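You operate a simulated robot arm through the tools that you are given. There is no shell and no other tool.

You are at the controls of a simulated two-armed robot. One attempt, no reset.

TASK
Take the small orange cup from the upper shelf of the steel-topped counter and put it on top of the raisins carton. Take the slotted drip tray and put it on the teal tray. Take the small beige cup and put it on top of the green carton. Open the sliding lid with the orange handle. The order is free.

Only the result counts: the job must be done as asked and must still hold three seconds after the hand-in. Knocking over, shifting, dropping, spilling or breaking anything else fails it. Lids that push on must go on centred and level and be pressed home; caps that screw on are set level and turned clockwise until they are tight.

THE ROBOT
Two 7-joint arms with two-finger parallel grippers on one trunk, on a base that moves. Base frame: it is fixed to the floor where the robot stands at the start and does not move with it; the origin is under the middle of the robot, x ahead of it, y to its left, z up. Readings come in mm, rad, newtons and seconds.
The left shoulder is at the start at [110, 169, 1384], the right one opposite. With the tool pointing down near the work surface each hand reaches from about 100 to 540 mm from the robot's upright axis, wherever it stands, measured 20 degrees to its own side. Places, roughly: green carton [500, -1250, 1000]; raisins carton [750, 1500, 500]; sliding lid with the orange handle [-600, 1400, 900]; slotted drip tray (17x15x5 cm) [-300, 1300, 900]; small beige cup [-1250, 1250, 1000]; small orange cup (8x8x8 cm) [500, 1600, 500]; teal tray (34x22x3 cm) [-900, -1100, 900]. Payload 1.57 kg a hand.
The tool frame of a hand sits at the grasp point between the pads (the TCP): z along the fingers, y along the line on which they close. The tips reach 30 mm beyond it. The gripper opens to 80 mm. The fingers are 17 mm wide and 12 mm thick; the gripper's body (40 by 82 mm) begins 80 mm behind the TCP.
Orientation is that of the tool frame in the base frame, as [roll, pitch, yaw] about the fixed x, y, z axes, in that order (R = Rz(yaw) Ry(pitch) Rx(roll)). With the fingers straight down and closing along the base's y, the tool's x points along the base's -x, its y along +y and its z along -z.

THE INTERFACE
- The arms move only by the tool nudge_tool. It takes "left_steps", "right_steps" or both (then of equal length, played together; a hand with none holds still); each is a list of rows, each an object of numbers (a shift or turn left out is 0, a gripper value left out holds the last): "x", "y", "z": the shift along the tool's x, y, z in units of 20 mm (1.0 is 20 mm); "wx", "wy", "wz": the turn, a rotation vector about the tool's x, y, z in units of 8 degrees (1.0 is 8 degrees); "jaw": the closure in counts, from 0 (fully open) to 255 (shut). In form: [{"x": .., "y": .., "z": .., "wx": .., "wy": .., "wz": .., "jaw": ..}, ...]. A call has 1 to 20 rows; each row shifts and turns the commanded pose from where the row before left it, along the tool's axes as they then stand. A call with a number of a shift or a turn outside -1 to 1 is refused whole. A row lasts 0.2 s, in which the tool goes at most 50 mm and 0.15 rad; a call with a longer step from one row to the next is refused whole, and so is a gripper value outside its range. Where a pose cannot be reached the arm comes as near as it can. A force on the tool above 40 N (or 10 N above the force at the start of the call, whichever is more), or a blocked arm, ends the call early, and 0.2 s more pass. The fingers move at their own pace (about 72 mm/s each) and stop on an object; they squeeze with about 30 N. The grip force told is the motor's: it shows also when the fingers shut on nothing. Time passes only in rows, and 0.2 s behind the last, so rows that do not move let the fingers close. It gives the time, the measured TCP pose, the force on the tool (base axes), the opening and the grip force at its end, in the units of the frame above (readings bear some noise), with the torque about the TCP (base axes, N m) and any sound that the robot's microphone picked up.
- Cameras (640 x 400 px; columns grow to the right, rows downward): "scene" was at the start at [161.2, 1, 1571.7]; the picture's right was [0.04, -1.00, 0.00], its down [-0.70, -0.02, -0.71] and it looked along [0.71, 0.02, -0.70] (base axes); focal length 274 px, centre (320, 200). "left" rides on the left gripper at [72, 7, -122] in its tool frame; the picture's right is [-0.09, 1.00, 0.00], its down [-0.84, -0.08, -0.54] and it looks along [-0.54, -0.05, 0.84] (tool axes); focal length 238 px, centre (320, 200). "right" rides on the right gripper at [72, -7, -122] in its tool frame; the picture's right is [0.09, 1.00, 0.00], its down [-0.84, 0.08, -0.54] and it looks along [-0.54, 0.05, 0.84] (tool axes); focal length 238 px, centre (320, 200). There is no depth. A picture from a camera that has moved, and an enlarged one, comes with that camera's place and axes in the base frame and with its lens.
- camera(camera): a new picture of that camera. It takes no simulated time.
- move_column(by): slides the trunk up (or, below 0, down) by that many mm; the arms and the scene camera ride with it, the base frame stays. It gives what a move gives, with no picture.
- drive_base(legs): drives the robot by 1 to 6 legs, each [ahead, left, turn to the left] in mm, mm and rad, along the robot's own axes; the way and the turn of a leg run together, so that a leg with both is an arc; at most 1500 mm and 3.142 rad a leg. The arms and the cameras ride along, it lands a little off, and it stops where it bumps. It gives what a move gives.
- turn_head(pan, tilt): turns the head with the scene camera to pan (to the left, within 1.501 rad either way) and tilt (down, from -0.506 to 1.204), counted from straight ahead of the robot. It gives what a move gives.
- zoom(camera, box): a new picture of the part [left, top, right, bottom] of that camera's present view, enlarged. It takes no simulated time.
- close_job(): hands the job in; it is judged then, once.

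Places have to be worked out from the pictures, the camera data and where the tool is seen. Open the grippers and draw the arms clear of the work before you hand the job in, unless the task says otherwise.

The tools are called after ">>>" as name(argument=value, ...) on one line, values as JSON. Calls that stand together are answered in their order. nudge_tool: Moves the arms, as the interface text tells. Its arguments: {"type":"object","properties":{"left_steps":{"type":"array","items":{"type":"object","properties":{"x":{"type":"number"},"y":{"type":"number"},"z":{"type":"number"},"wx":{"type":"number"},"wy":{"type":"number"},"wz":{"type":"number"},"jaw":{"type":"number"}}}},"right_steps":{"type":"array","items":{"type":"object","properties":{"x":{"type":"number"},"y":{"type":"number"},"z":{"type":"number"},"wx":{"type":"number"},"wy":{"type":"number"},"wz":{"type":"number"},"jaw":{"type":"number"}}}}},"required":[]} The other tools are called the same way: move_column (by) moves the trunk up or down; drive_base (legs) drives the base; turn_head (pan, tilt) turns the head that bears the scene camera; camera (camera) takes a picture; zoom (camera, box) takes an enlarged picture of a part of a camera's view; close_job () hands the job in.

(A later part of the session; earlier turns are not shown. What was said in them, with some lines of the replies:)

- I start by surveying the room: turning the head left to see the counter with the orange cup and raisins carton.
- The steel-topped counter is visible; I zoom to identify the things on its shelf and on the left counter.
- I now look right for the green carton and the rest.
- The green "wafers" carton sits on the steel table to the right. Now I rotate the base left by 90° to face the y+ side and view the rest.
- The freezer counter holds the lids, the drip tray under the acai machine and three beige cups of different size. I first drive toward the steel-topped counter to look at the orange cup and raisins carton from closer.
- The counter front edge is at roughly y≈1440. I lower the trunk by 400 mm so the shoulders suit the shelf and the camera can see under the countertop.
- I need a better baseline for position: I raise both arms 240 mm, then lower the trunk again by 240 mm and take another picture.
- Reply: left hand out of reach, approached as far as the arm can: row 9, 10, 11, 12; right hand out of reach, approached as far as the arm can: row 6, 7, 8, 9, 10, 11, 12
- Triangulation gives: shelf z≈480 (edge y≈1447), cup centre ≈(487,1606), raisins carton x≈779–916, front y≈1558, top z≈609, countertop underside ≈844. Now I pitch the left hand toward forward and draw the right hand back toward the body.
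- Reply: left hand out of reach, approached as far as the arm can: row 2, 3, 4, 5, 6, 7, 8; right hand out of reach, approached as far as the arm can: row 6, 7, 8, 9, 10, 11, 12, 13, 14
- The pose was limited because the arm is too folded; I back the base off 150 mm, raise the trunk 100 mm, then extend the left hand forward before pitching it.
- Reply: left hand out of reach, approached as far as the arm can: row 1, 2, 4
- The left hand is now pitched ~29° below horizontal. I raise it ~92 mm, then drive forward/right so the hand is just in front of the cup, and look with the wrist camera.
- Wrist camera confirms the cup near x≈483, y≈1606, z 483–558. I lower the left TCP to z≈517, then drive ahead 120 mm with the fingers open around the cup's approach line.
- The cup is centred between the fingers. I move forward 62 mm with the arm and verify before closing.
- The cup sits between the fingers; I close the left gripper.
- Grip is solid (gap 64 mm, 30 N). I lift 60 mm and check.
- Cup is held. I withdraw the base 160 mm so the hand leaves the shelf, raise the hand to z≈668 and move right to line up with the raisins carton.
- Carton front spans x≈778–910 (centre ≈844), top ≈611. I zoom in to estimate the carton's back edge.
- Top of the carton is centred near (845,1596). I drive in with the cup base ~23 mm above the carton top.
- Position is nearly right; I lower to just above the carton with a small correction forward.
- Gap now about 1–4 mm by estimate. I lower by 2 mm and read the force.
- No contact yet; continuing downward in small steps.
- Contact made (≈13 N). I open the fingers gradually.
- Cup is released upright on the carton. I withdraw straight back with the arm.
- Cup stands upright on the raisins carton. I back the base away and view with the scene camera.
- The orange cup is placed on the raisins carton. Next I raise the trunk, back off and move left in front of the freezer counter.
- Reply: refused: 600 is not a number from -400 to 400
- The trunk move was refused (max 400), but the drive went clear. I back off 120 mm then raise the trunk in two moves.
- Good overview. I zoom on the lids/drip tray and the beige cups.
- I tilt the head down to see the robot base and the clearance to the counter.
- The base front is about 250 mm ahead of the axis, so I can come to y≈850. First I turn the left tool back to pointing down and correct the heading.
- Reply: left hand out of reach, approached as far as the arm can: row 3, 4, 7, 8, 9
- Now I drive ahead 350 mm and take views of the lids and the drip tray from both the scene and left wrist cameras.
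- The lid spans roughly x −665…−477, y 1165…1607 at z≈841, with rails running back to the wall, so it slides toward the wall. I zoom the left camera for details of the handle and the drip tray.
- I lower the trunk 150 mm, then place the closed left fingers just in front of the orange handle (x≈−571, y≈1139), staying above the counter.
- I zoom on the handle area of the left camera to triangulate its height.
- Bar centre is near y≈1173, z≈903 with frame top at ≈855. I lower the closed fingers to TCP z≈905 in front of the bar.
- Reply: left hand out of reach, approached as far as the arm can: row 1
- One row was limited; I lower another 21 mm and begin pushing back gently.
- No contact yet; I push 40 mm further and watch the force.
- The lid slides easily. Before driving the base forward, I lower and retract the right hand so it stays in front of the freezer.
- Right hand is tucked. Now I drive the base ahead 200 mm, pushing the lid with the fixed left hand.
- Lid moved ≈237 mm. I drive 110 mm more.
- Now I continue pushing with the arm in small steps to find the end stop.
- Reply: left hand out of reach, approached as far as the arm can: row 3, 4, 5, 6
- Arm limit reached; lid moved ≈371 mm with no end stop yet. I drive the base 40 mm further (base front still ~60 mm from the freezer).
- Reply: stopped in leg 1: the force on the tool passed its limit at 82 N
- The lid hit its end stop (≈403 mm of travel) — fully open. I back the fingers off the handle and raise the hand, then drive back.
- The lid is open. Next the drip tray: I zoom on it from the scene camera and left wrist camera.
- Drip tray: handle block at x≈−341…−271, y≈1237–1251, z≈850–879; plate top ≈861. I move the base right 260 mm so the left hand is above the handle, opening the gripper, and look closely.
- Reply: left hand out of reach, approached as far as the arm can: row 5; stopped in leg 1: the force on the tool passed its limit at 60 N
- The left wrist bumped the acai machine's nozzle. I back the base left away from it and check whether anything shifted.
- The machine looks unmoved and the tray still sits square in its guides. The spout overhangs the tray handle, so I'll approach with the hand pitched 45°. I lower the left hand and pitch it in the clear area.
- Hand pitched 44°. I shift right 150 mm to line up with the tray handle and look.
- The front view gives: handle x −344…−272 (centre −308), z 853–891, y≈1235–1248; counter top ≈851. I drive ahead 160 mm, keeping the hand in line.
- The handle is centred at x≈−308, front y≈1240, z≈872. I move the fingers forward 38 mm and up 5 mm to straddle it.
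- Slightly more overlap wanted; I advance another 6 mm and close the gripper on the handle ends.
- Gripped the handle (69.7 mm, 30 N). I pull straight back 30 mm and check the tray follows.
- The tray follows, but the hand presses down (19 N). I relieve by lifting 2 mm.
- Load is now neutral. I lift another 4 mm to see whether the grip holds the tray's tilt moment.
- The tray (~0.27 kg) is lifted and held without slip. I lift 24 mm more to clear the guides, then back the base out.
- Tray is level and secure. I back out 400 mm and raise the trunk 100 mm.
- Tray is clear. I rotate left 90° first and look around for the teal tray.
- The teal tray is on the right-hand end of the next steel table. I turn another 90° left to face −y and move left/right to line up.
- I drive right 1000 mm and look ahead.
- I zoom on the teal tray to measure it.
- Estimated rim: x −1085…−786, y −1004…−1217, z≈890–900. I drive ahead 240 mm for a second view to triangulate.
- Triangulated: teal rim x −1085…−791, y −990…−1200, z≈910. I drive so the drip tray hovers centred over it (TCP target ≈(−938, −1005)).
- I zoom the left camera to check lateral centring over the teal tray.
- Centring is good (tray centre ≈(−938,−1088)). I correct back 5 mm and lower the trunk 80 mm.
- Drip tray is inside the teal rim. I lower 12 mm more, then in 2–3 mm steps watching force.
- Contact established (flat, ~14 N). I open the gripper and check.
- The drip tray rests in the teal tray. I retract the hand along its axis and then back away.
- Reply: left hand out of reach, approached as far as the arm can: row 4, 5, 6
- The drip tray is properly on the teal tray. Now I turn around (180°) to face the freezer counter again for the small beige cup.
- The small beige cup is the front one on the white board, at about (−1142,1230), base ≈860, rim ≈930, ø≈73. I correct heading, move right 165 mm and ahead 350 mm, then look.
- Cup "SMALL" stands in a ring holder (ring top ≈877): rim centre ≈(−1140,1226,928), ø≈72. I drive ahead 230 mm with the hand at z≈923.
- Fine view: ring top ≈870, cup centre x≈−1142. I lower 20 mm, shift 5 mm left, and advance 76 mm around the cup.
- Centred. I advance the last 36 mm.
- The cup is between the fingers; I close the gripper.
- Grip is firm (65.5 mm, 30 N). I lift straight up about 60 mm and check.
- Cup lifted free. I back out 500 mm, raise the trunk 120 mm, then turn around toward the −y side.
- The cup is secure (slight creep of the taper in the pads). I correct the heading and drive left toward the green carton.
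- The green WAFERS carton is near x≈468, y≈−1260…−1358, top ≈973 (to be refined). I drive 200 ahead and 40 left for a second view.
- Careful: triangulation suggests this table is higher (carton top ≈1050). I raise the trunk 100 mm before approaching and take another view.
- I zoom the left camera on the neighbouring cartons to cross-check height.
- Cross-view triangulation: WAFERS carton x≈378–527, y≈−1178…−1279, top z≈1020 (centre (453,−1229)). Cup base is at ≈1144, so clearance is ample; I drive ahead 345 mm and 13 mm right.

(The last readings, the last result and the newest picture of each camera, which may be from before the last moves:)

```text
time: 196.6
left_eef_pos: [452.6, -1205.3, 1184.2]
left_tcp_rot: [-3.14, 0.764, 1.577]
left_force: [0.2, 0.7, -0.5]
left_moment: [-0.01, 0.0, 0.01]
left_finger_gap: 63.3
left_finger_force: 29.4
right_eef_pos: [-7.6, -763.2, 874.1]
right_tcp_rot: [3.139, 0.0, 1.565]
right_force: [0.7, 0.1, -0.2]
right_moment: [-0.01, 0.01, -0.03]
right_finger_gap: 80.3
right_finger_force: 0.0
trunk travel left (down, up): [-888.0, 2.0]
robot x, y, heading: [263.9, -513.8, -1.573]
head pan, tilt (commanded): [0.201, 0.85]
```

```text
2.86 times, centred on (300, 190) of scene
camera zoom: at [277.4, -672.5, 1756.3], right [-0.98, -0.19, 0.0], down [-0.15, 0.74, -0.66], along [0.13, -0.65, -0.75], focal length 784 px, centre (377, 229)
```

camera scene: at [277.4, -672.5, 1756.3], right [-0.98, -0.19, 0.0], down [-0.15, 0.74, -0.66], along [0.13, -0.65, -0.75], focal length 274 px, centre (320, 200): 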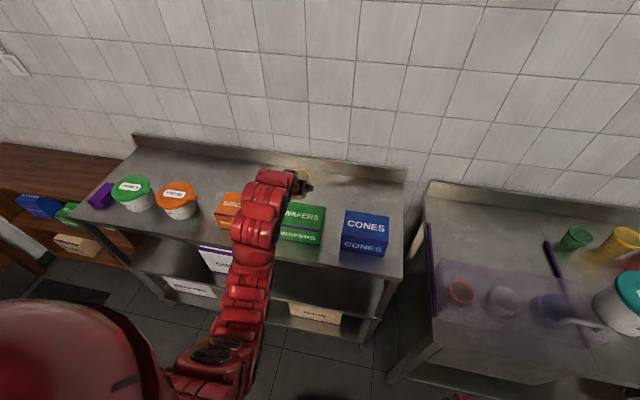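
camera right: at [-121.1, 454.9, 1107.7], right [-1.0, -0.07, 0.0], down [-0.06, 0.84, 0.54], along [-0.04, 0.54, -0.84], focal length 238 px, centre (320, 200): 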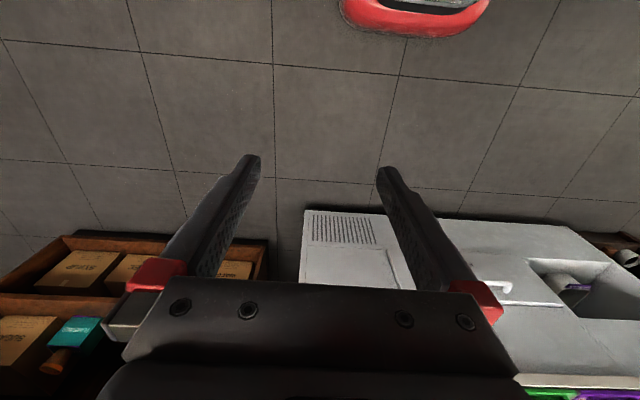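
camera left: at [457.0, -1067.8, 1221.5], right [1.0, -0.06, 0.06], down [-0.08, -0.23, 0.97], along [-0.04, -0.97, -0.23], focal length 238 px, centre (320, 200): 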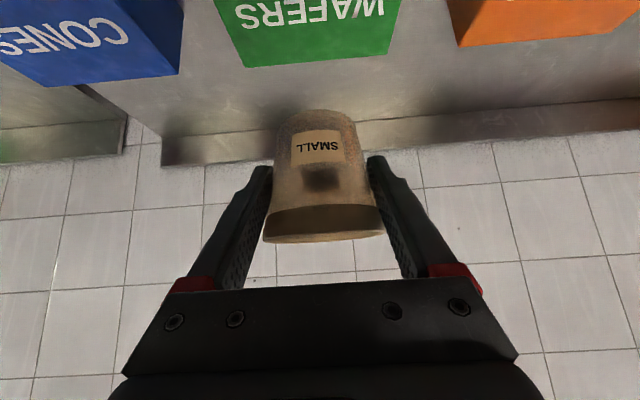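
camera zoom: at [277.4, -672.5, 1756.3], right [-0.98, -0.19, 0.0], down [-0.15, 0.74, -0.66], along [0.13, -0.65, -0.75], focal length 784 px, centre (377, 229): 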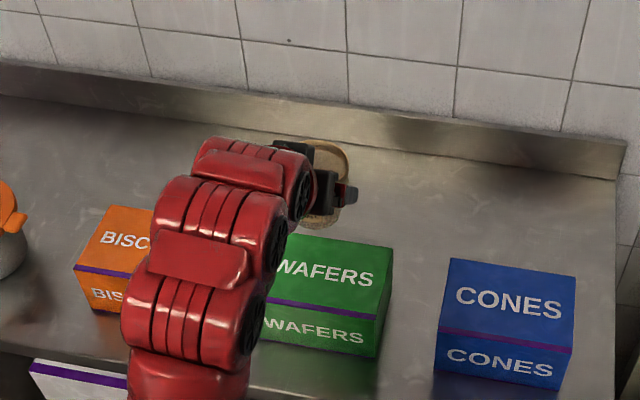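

Left camera confirms: carton back-top edge y≈−1278, x 378–529. I move 22 mm further ahead and lower the trunk 100 mm.

>>> drive_base(legs=[[22, 0, 0]])

>>> move_column(by=-100)

>>> camera(camera="left")

>>> zoom(camera="scene", box=[220, 100, 380, 220])

```text
time: 197.4
left_eef_pos: [453.1, -1223.2, 1184.6]
left_tcp_rot: [3.141, 0.767, 1.577]
left_force: [-0.9, 0.5, 0.8]
left_moment: [0.0, 0.02, -0.02]
left_finger_gap: 63.3
left_finger_force: 30.0
right_eef_pos: [-7.5, -782.6, 874.9]
right_tcp_rot: [3.138, 0.004, 1.565]
right_force: [-0.5, 1.0, -0.2]
right_moment: [-0.04, -0.02, -0.02]
right_finger_gap: 79.8
right_finger_force: 0.1
trunk travel left (down, up): [-888.0, 2.0]
robot x, y, heading: [260.6, -538.0, -1.575]
head pan, tilt (commanded): [0.201, 0.85]
```

```text
time: 198.8
left_eef_pos: [451.2, -1227.6, 1083.4]
left_tcp_rot: [3.14, 0.764, 1.578]
left_force: [0.0, -0.2, 0.2]
left_moment: [-0.04, 0.02, -0.01]
left_finger_gap: 63.3
left_finger_force: 30.1
right_eef_pos: [-7.3, -784.3, 774.5]
right_tcp_rot: [3.138, -0.001, 1.566]
right_force: [-0.3, 0.4, 1.3]
right_moment: [0.01, 0.03, 0.03]
right_finger_gap: 79.9
right_finger_force: 0.1
trunk travel left (down, up): [-788.0, 102.0]
robot x, y, heading: [263.0, -536.3, -1.584]
head pan, tilt (commanded): [0.201, 0.85]
```

```text
taken
camera left: at [457.1, -1089.8, 1121.2], right [1.0, -0.06, 0.06], down [-0.08, -0.23, 0.97], along [-0.04, -0.97, -0.23], focal length 238 px, centre (320, 200)
```

left: 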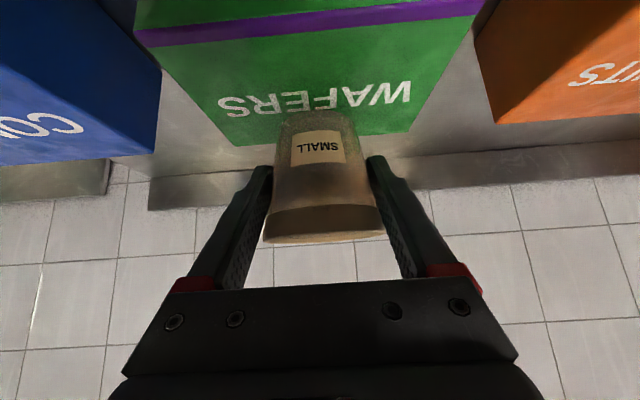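

```text
3.33 times, centred on (300, 160) of scene
camera zoom: at [277.4, -695.0, 1656.2], right [-0.98, -0.19, 0.0], down [-0.15, 0.74, -0.66], along [0.13, -0.65, -0.75], focal length 915 px, centre (387, 333)
```

zoom: 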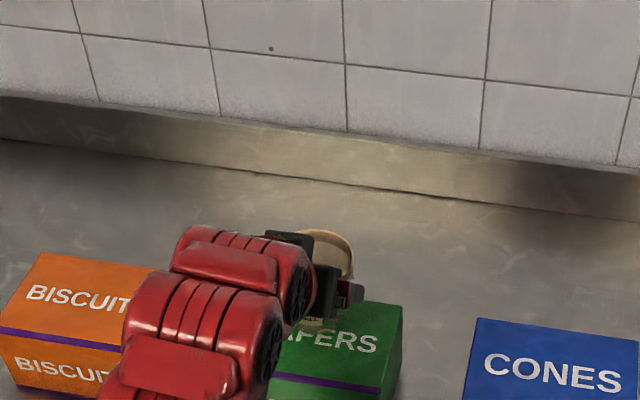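

Centred over the carton. I lower 15 mm, then step down watching the force.

>>> nudge_tool(left_steps=[{"x": 0.173, "z": 0.18}, {"x": 0.173, "z": 0.18}, {"x": 0.173, "z": 0.18}, {}])

>>> nudge_tool(left_steps=[{"x": 0.087, "z": 0.09}, {}])

>>> nudge_tool(left_steps=[{"x": 0.087, "z": 0.09}, {}])

>>> zoom(camera="left", box=[120, 0, 520, 250])

```text
time: 199.8
left_eef_pos: [454.0, -1226.3, 1069.2]
left_tcp_rot: [3.138, 0.767, 1.576]
left_force: [-0.9, -0.1, 8.3]
left_moment: [-0.09, -0.11, 0.01]
left_finger_gap: 63.3
left_finger_force: 29.4
right_eef_pos: [-7.7, -783.8, 774.2]
right_tcp_rot: [3.139, -0.001, 1.567]
right_force: [0.7, -0.1, 0.5]
right_moment: [0.0, -0.01, -0.02]
right_finger_gap: 80.0
right_finger_force: 0.0
trunk travel left (down, up): [-788.0, 102.0]
robot x, y, heading: [261.5, -535.4, -1.578]
head pan, tilt (commanded): [0.201, 0.85]
```

```text
time: 200.4
left_eef_pos: [453.9, -1225.8, 1067.1]
left_tcp_rot: [3.14, 0.769, 1.576]
left_force: [0.0, 1.2, 12.1]
left_moment: [-0.11, -0.04, 0.02]
left_finger_gap: 62.2
left_finger_force: 29.7
right_eef_pos: [-7.8, -782.4, 775.2]
right_tcp_rot: [3.138, 0.003, 1.566]
right_force: [0.1, -0.3, 0.2]
right_moment: [-0.02, 0.02, 0.0]
right_finger_gap: 80.0
right_finger_force: 0.1
trunk travel left (down, up): [-788.0, 102.0]
robot x, y, heading: [264.8, -537.0, -1.577]
head pan, tilt (commanded): [0.201, 0.85]
```

```text
time: 201.0
left_eef_pos: [452.6, -1225.1, 1063.2]
left_tcp_rot: [3.138, 0.766, 1.577]
left_force: [-0.4, 3.4, 13.5]
left_moment: [-0.11, -0.08, -0.01]
left_finger_gap: 61.2
left_finger_force: 29.7
right_eef_pos: [-7.2, -782.4, 774.6]
right_tcp_rot: [3.137, 0.002, 1.565]
right_force: [-0.9, -0.8, -0.2]
right_moment: [0.02, -0.04, 0.01]
right_finger_gap: 80.0
right_finger_force: 0.0
trunk travel left (down, up): [-788.0, 102.0]
robot x, y, heading: [263.0, -537.7, -1.572]
head pan, tilt (commanded): [0.201, 0.85]
```

```text
1.60 times, centred on (320, 125) of left
camera zoom: at [457.8, -1087.9, 1101.8], right [1.0, -0.06, 0.06], down [-0.08, -0.23, 0.97], along [-0.04, -0.97, -0.23], focal length 381 px, centre (320, 320)
```

zoom: 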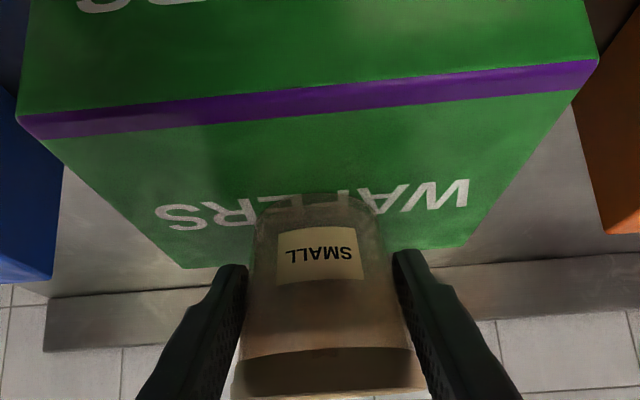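

The cup base is on the carton (≈13 N). I open the gripper gradually.

>>> nudge_tool(left_steps=[{"jaw": 50}, {"jaw": 40}, {"jaw": 25}, {"jaw": 10}, {"jaw": 0}, {"jaw": 0}])

>>> zoom(camera="left", box=[120, 0, 520, 250])

>>> zoom(camera="scene", box=[220, 100, 380, 220])

```text
time: 202.4
left_eef_pos: [453.2, -1227.3, 1062.8]
left_tcp_rot: [-3.141, 0.765, 1.579]
left_force: [0.3, -0.8, 0.4]
left_moment: [0.04, -0.01, 0.02]
left_finger_gap: 80.2
left_finger_force: 0.0
right_eef_pos: [-7.2, -784.5, 774.7]
right_tcp_rot: [3.138, 0.0, 1.566]
right_force: [-0.6, 0.7, -1.1]
right_moment: [-0.01, 0.02, -0.02]
right_finger_gap: 80.4
right_finger_force: 0.0
trunk travel left (down, up): [-788.0, 102.0]
robot x, y, heading: [261.9, -536.6, -1.576]
head pan, tilt (commanded): [0.201, 0.85]
```

```text
1.60 times, centred on (320, 125) of left
camera zoom: at [458.2, -1089.7, 1100.6], right [1.0, -0.06, 0.06], down [-0.08, -0.23, 0.97], along [-0.04, -0.97, -0.23], focal length 381 px, centre (320, 320)
```

zoom: 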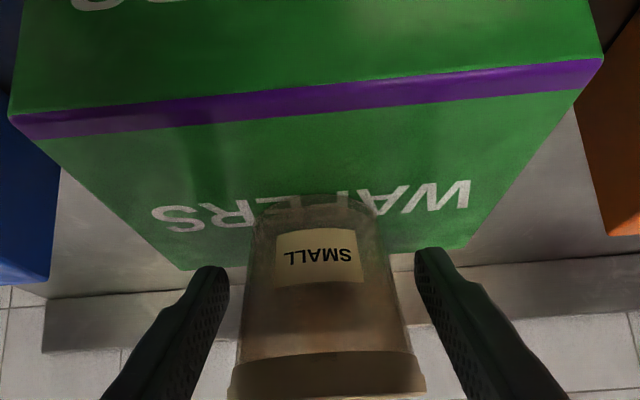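

```text
3.33 times, centred on (300, 160) of scene
camera zoom: at [277.4, -694.7, 1656.2], right [-0.98, -0.19, 0.0], down [-0.15, 0.74, -0.66], along [0.13, -0.65, -0.75], focal length 915 px, centre (387, 333)
```

zoom: 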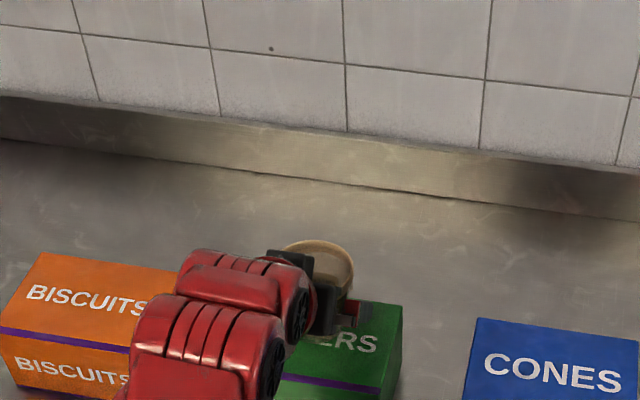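

The cup is free and standing. I withdraw the fingers straight back, then drive back.

>>> nudge_tool(left_steps=[{"x": 0.29, "z": -0.277}, {"x": 0.5, "z": -0.48}, {"x": 0.6, "z": -0.576}, {"x": 0.7, "z": -0.67}])

>>> camera(camera="left")

```text
time: 203.4
left_eef_pos: [451.4, -1169.1, 1063.2]
left_tcp_rot: [3.14, 0.767, 1.577]
left_force: [0.0, 0.0, -0.5]
left_moment: [0.01, 0.0, -0.02]
left_finger_gap: 80.1
left_finger_force: 0.1
right_eef_pos: [-6.4, -783.8, 774.0]
right_tcp_rot: [3.139, 0.0, 1.566]
right_force: [1.1, 0.5, 0.3]
right_moment: [0.0, -0.01, 0.01]
right_finger_gap: 80.1
right_finger_force: 0.1
trunk travel left (down, up): [-788.0, 102.0]
robot x, y, heading: [264.3, -534.5, -1.576]
head pan, tilt (commanded): [0.201, 0.85]
```

```text
taken
camera left: at [457.2, -1031.6, 1102.0], right [1.0, -0.06, 0.06], down [-0.08, -0.23, 0.97], along [-0.04, -0.97, -0.23], focal length 238 px, centre (320, 200)
```

left: 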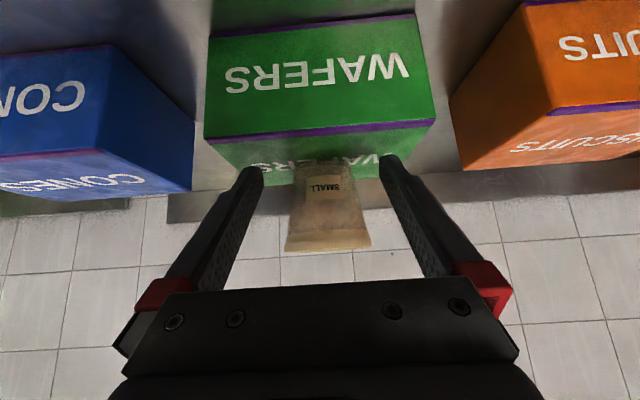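

The cup stands upright on the WAFERS carton. I back the base off and inspect with the scene camera.

>>> drive_base(legs=[[-450, 0, 0]])

>>> turn_head(pan=0.2, tilt=0.7)

>>> camera(camera="scene")

>>> zoom(camera="scene", box=[220, 70, 400, 190])

```text
time: 206.1
left_eef_pos: [452.8, -724.3, 1064.1]
left_tcp_rot: [3.141, 0.763, 1.572]
left_force: [0.2, -0.5, 0.3]
left_moment: [0.0, 0.0, -0.02]
left_finger_gap: 79.8
left_finger_force: 0.0
right_eef_pos: [-5.6, -338.2, 773.9]
right_tcp_rot: [3.137, 0.0, 1.562]
right_force: [-0.3, -0.1, -0.1]
right_moment: [0.03, 0.05, -0.02]
right_finger_gap: 80.2
right_finger_force: 0.0
trunk travel left (down, up): [-788.0, 102.0]
robot x, y, heading: [267.2, -89.0, -1.578]
head pan, tilt (commanded): [0.201, 0.85]
```

```text
time: 206.8
left_eef_pos: [452.3, -724.7, 1064.4]
left_tcp_rot: [-3.14, 0.765, 1.571]
left_force: [0.7, 0.3, -1.1]
left_moment: [0.01, -0.01, 0.0]
left_finger_gap: 80.0
left_finger_force: 0.0
right_eef_pos: [-5.6, -337.7, 774.2]
right_tcp_rot: [3.138, 0.0, 1.561]
right_force: [0.2, -1.5, -1.3]
right_moment: [0.06, 0.02, -0.03]
right_finger_gap: 79.8
right_finger_force: 0.0
trunk travel left (down, up): [-788.0, 102.0]
robot x, y, heading: [267.4, -89.3, -1.578]
head pan, tilt (commanded): [0.201, 0.7]
```

```text
taken
camera scene: at [281.0, -255.0, 1668.5], right [-0.98, -0.19, 0.0], down [-0.12, 0.63, -0.76], along [0.15, -0.75, -0.64], focal length 274 px, centre (320, 200)
```

scene: 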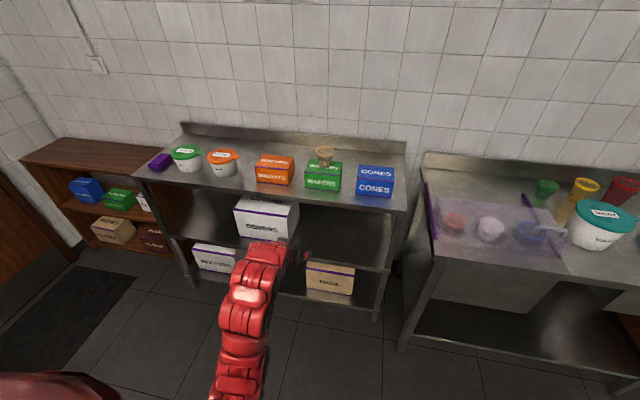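

```text
3.33 times, centred on (310, 130) of scene
camera zoom: at [281.0, -255.0, 1668.5], right [-0.98, -0.19, 0.0], down [-0.12, 0.63, -0.76], along [0.15, -0.75, -0.64], focal length 915 px, centre (353, 433)
```

zoom: 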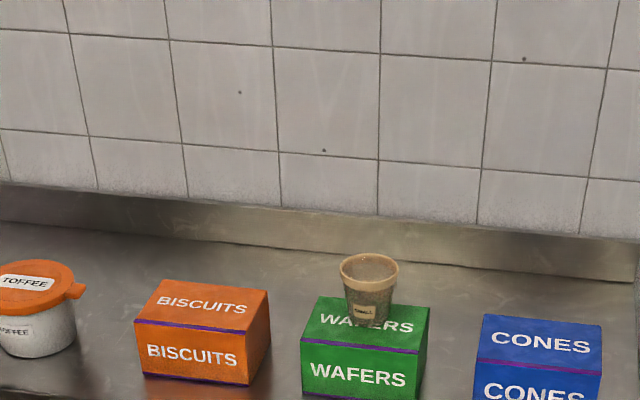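

The beige cup sits on the green carton. Before handing in, I turn to re-inspect the freezer counter, acai machine, and the steel counter shelf.

>>> drive_base(legs=[[100, 0, 0], [0, 0, -3.14]])

>>> turn_head(pan=0.3, tilt=0.6)

>>> camera(camera="scene")

```text
time: 215.3
left_eef_pos: [96.2, 447.6, 1064.1]
left_tcp_rot: [3.141, 0.764, -1.597]
left_force: [1.1, 0.0, -1.0]
left_moment: [0.0, -0.01, 0.01]
left_finger_gap: 79.9
left_finger_force: 0.0
right_eef_pos: [543.4, 49.3, 774.0]
right_tcp_rot: [3.139, -0.001, -1.607]
right_force: [-0.7, 0.6, 0.7]
right_moment: [0.0, 0.01, 0.01]
right_finger_gap: 80.1
right_finger_force: 0.0
trunk travel left (down, up): [-788.0, 102.0]
robot x, y, heading: [263.0, -190.8, 1.532]
head pan, tilt (commanded): [0.201, 0.7]
```

```text
time: 216.0
left_eef_pos: [97.4, 449.1, 1063.4]
left_tcp_rot: [3.141, 0.766, -1.595]
left_force: [0.0, -0.5, 0.4]
left_moment: [0.06, -0.02, -0.01]
left_finger_gap: 80.1
left_finger_force: 0.2
right_eef_pos: [542.1, 48.3, 773.8]
right_tcp_rot: [3.139, 0.0, -1.607]
right_force: [-0.4, -0.2, -0.8]
right_moment: [-0.01, -0.02, 0.02]
right_finger_gap: 80.0
right_finger_force: 0.1
trunk travel left (down, up): [-788.0, 102.0]
robot x, y, heading: [265.0, -189.3, 1.535]
head pan, tilt (commanded): [0.3, 0.6]
```

```text
taken
camera scene: at [244.7, -26.8, 1677.1], right [0.97, 0.26, 0.0], down [0.15, -0.55, -0.82], along [-0.21, 0.8, -0.57], focal length 274 px, centre (320, 200)
```

scene: 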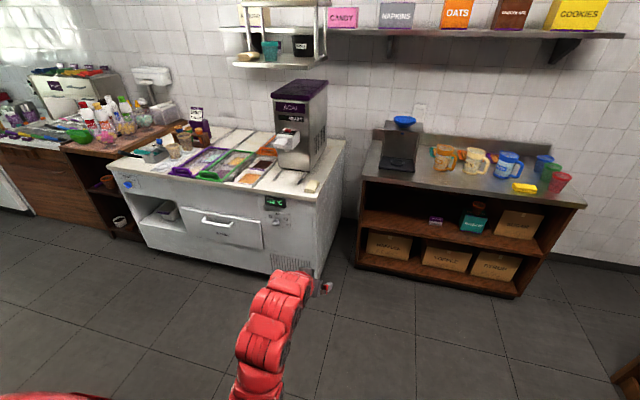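

>>> zoom(camera="scene", box=[110, 70, 350, 220])

>>> zoom(camera="scene", box=[350, 110, 590, 270])

```text
2.67 times, centred on (230, 145) of scene
camera zoom: at [244.7, -26.8, 1677.1], right [0.97, 0.26, 0.0], down [0.15, -0.55, -0.82], along [-0.21, 0.8, -0.57], focal length 732 px, centre (560, 347)
```

zoom: 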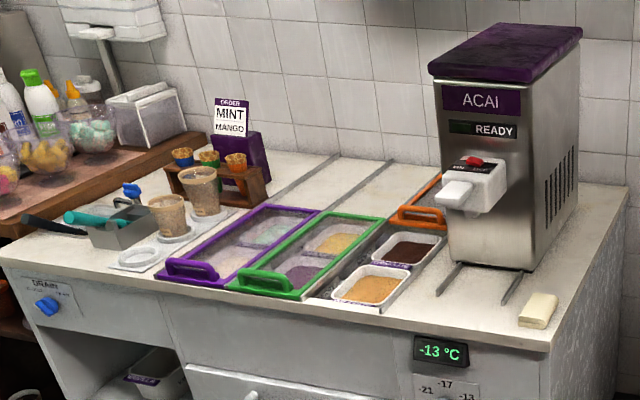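

```text
2.50 times, centred on (470, 190) of scene
camera zoom: at [244.7, -26.8, 1677.1], right [0.97, 0.26, 0.0], down [0.15, -0.55, -0.82], along [-0.21, 0.8, -0.57], focal length 686 px, centre (-55, 225)
```

zoom: 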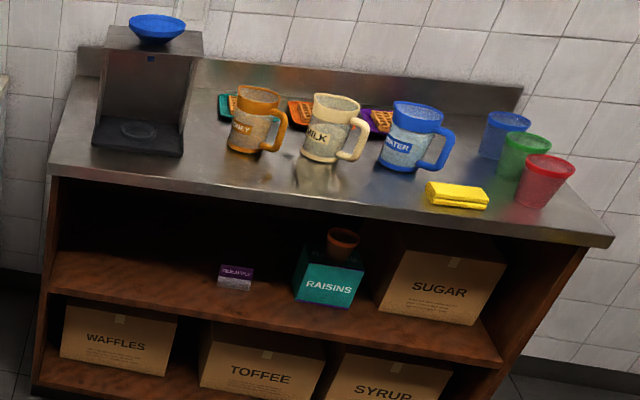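

All four results are in place: orange cup on the raisins carton, drip tray on the teal tray, beige cup on the green carton, orange-handled lid slid open. Both grippers are open and clear, so I hand in.

>>> close_job()

```text
The job is handed in.
```

I've handed the job in with all four parts done; no verdict came back, so I'm going by the last pictures and readings:

- **Orange cup:** it stands upright on top of the raisins carton.
- **Drip tray:** it lies flat inside the teal tray.
- **Small beige cup:** it stands upright on the green "WAFERS" carton.
- **Sliding lid:** I pushed it back about 400 mm until it hit its end stop, so it is fully open.

**One bump:** my left wrist hit the spout of the acai machine with about 60 N while I was moving toward the drip tray. The machine and the tray guides looked unmoved in later pictures, but I can't rule out a shift of a few millimetres.

Both grippers were open and clear of the work at hand-in.
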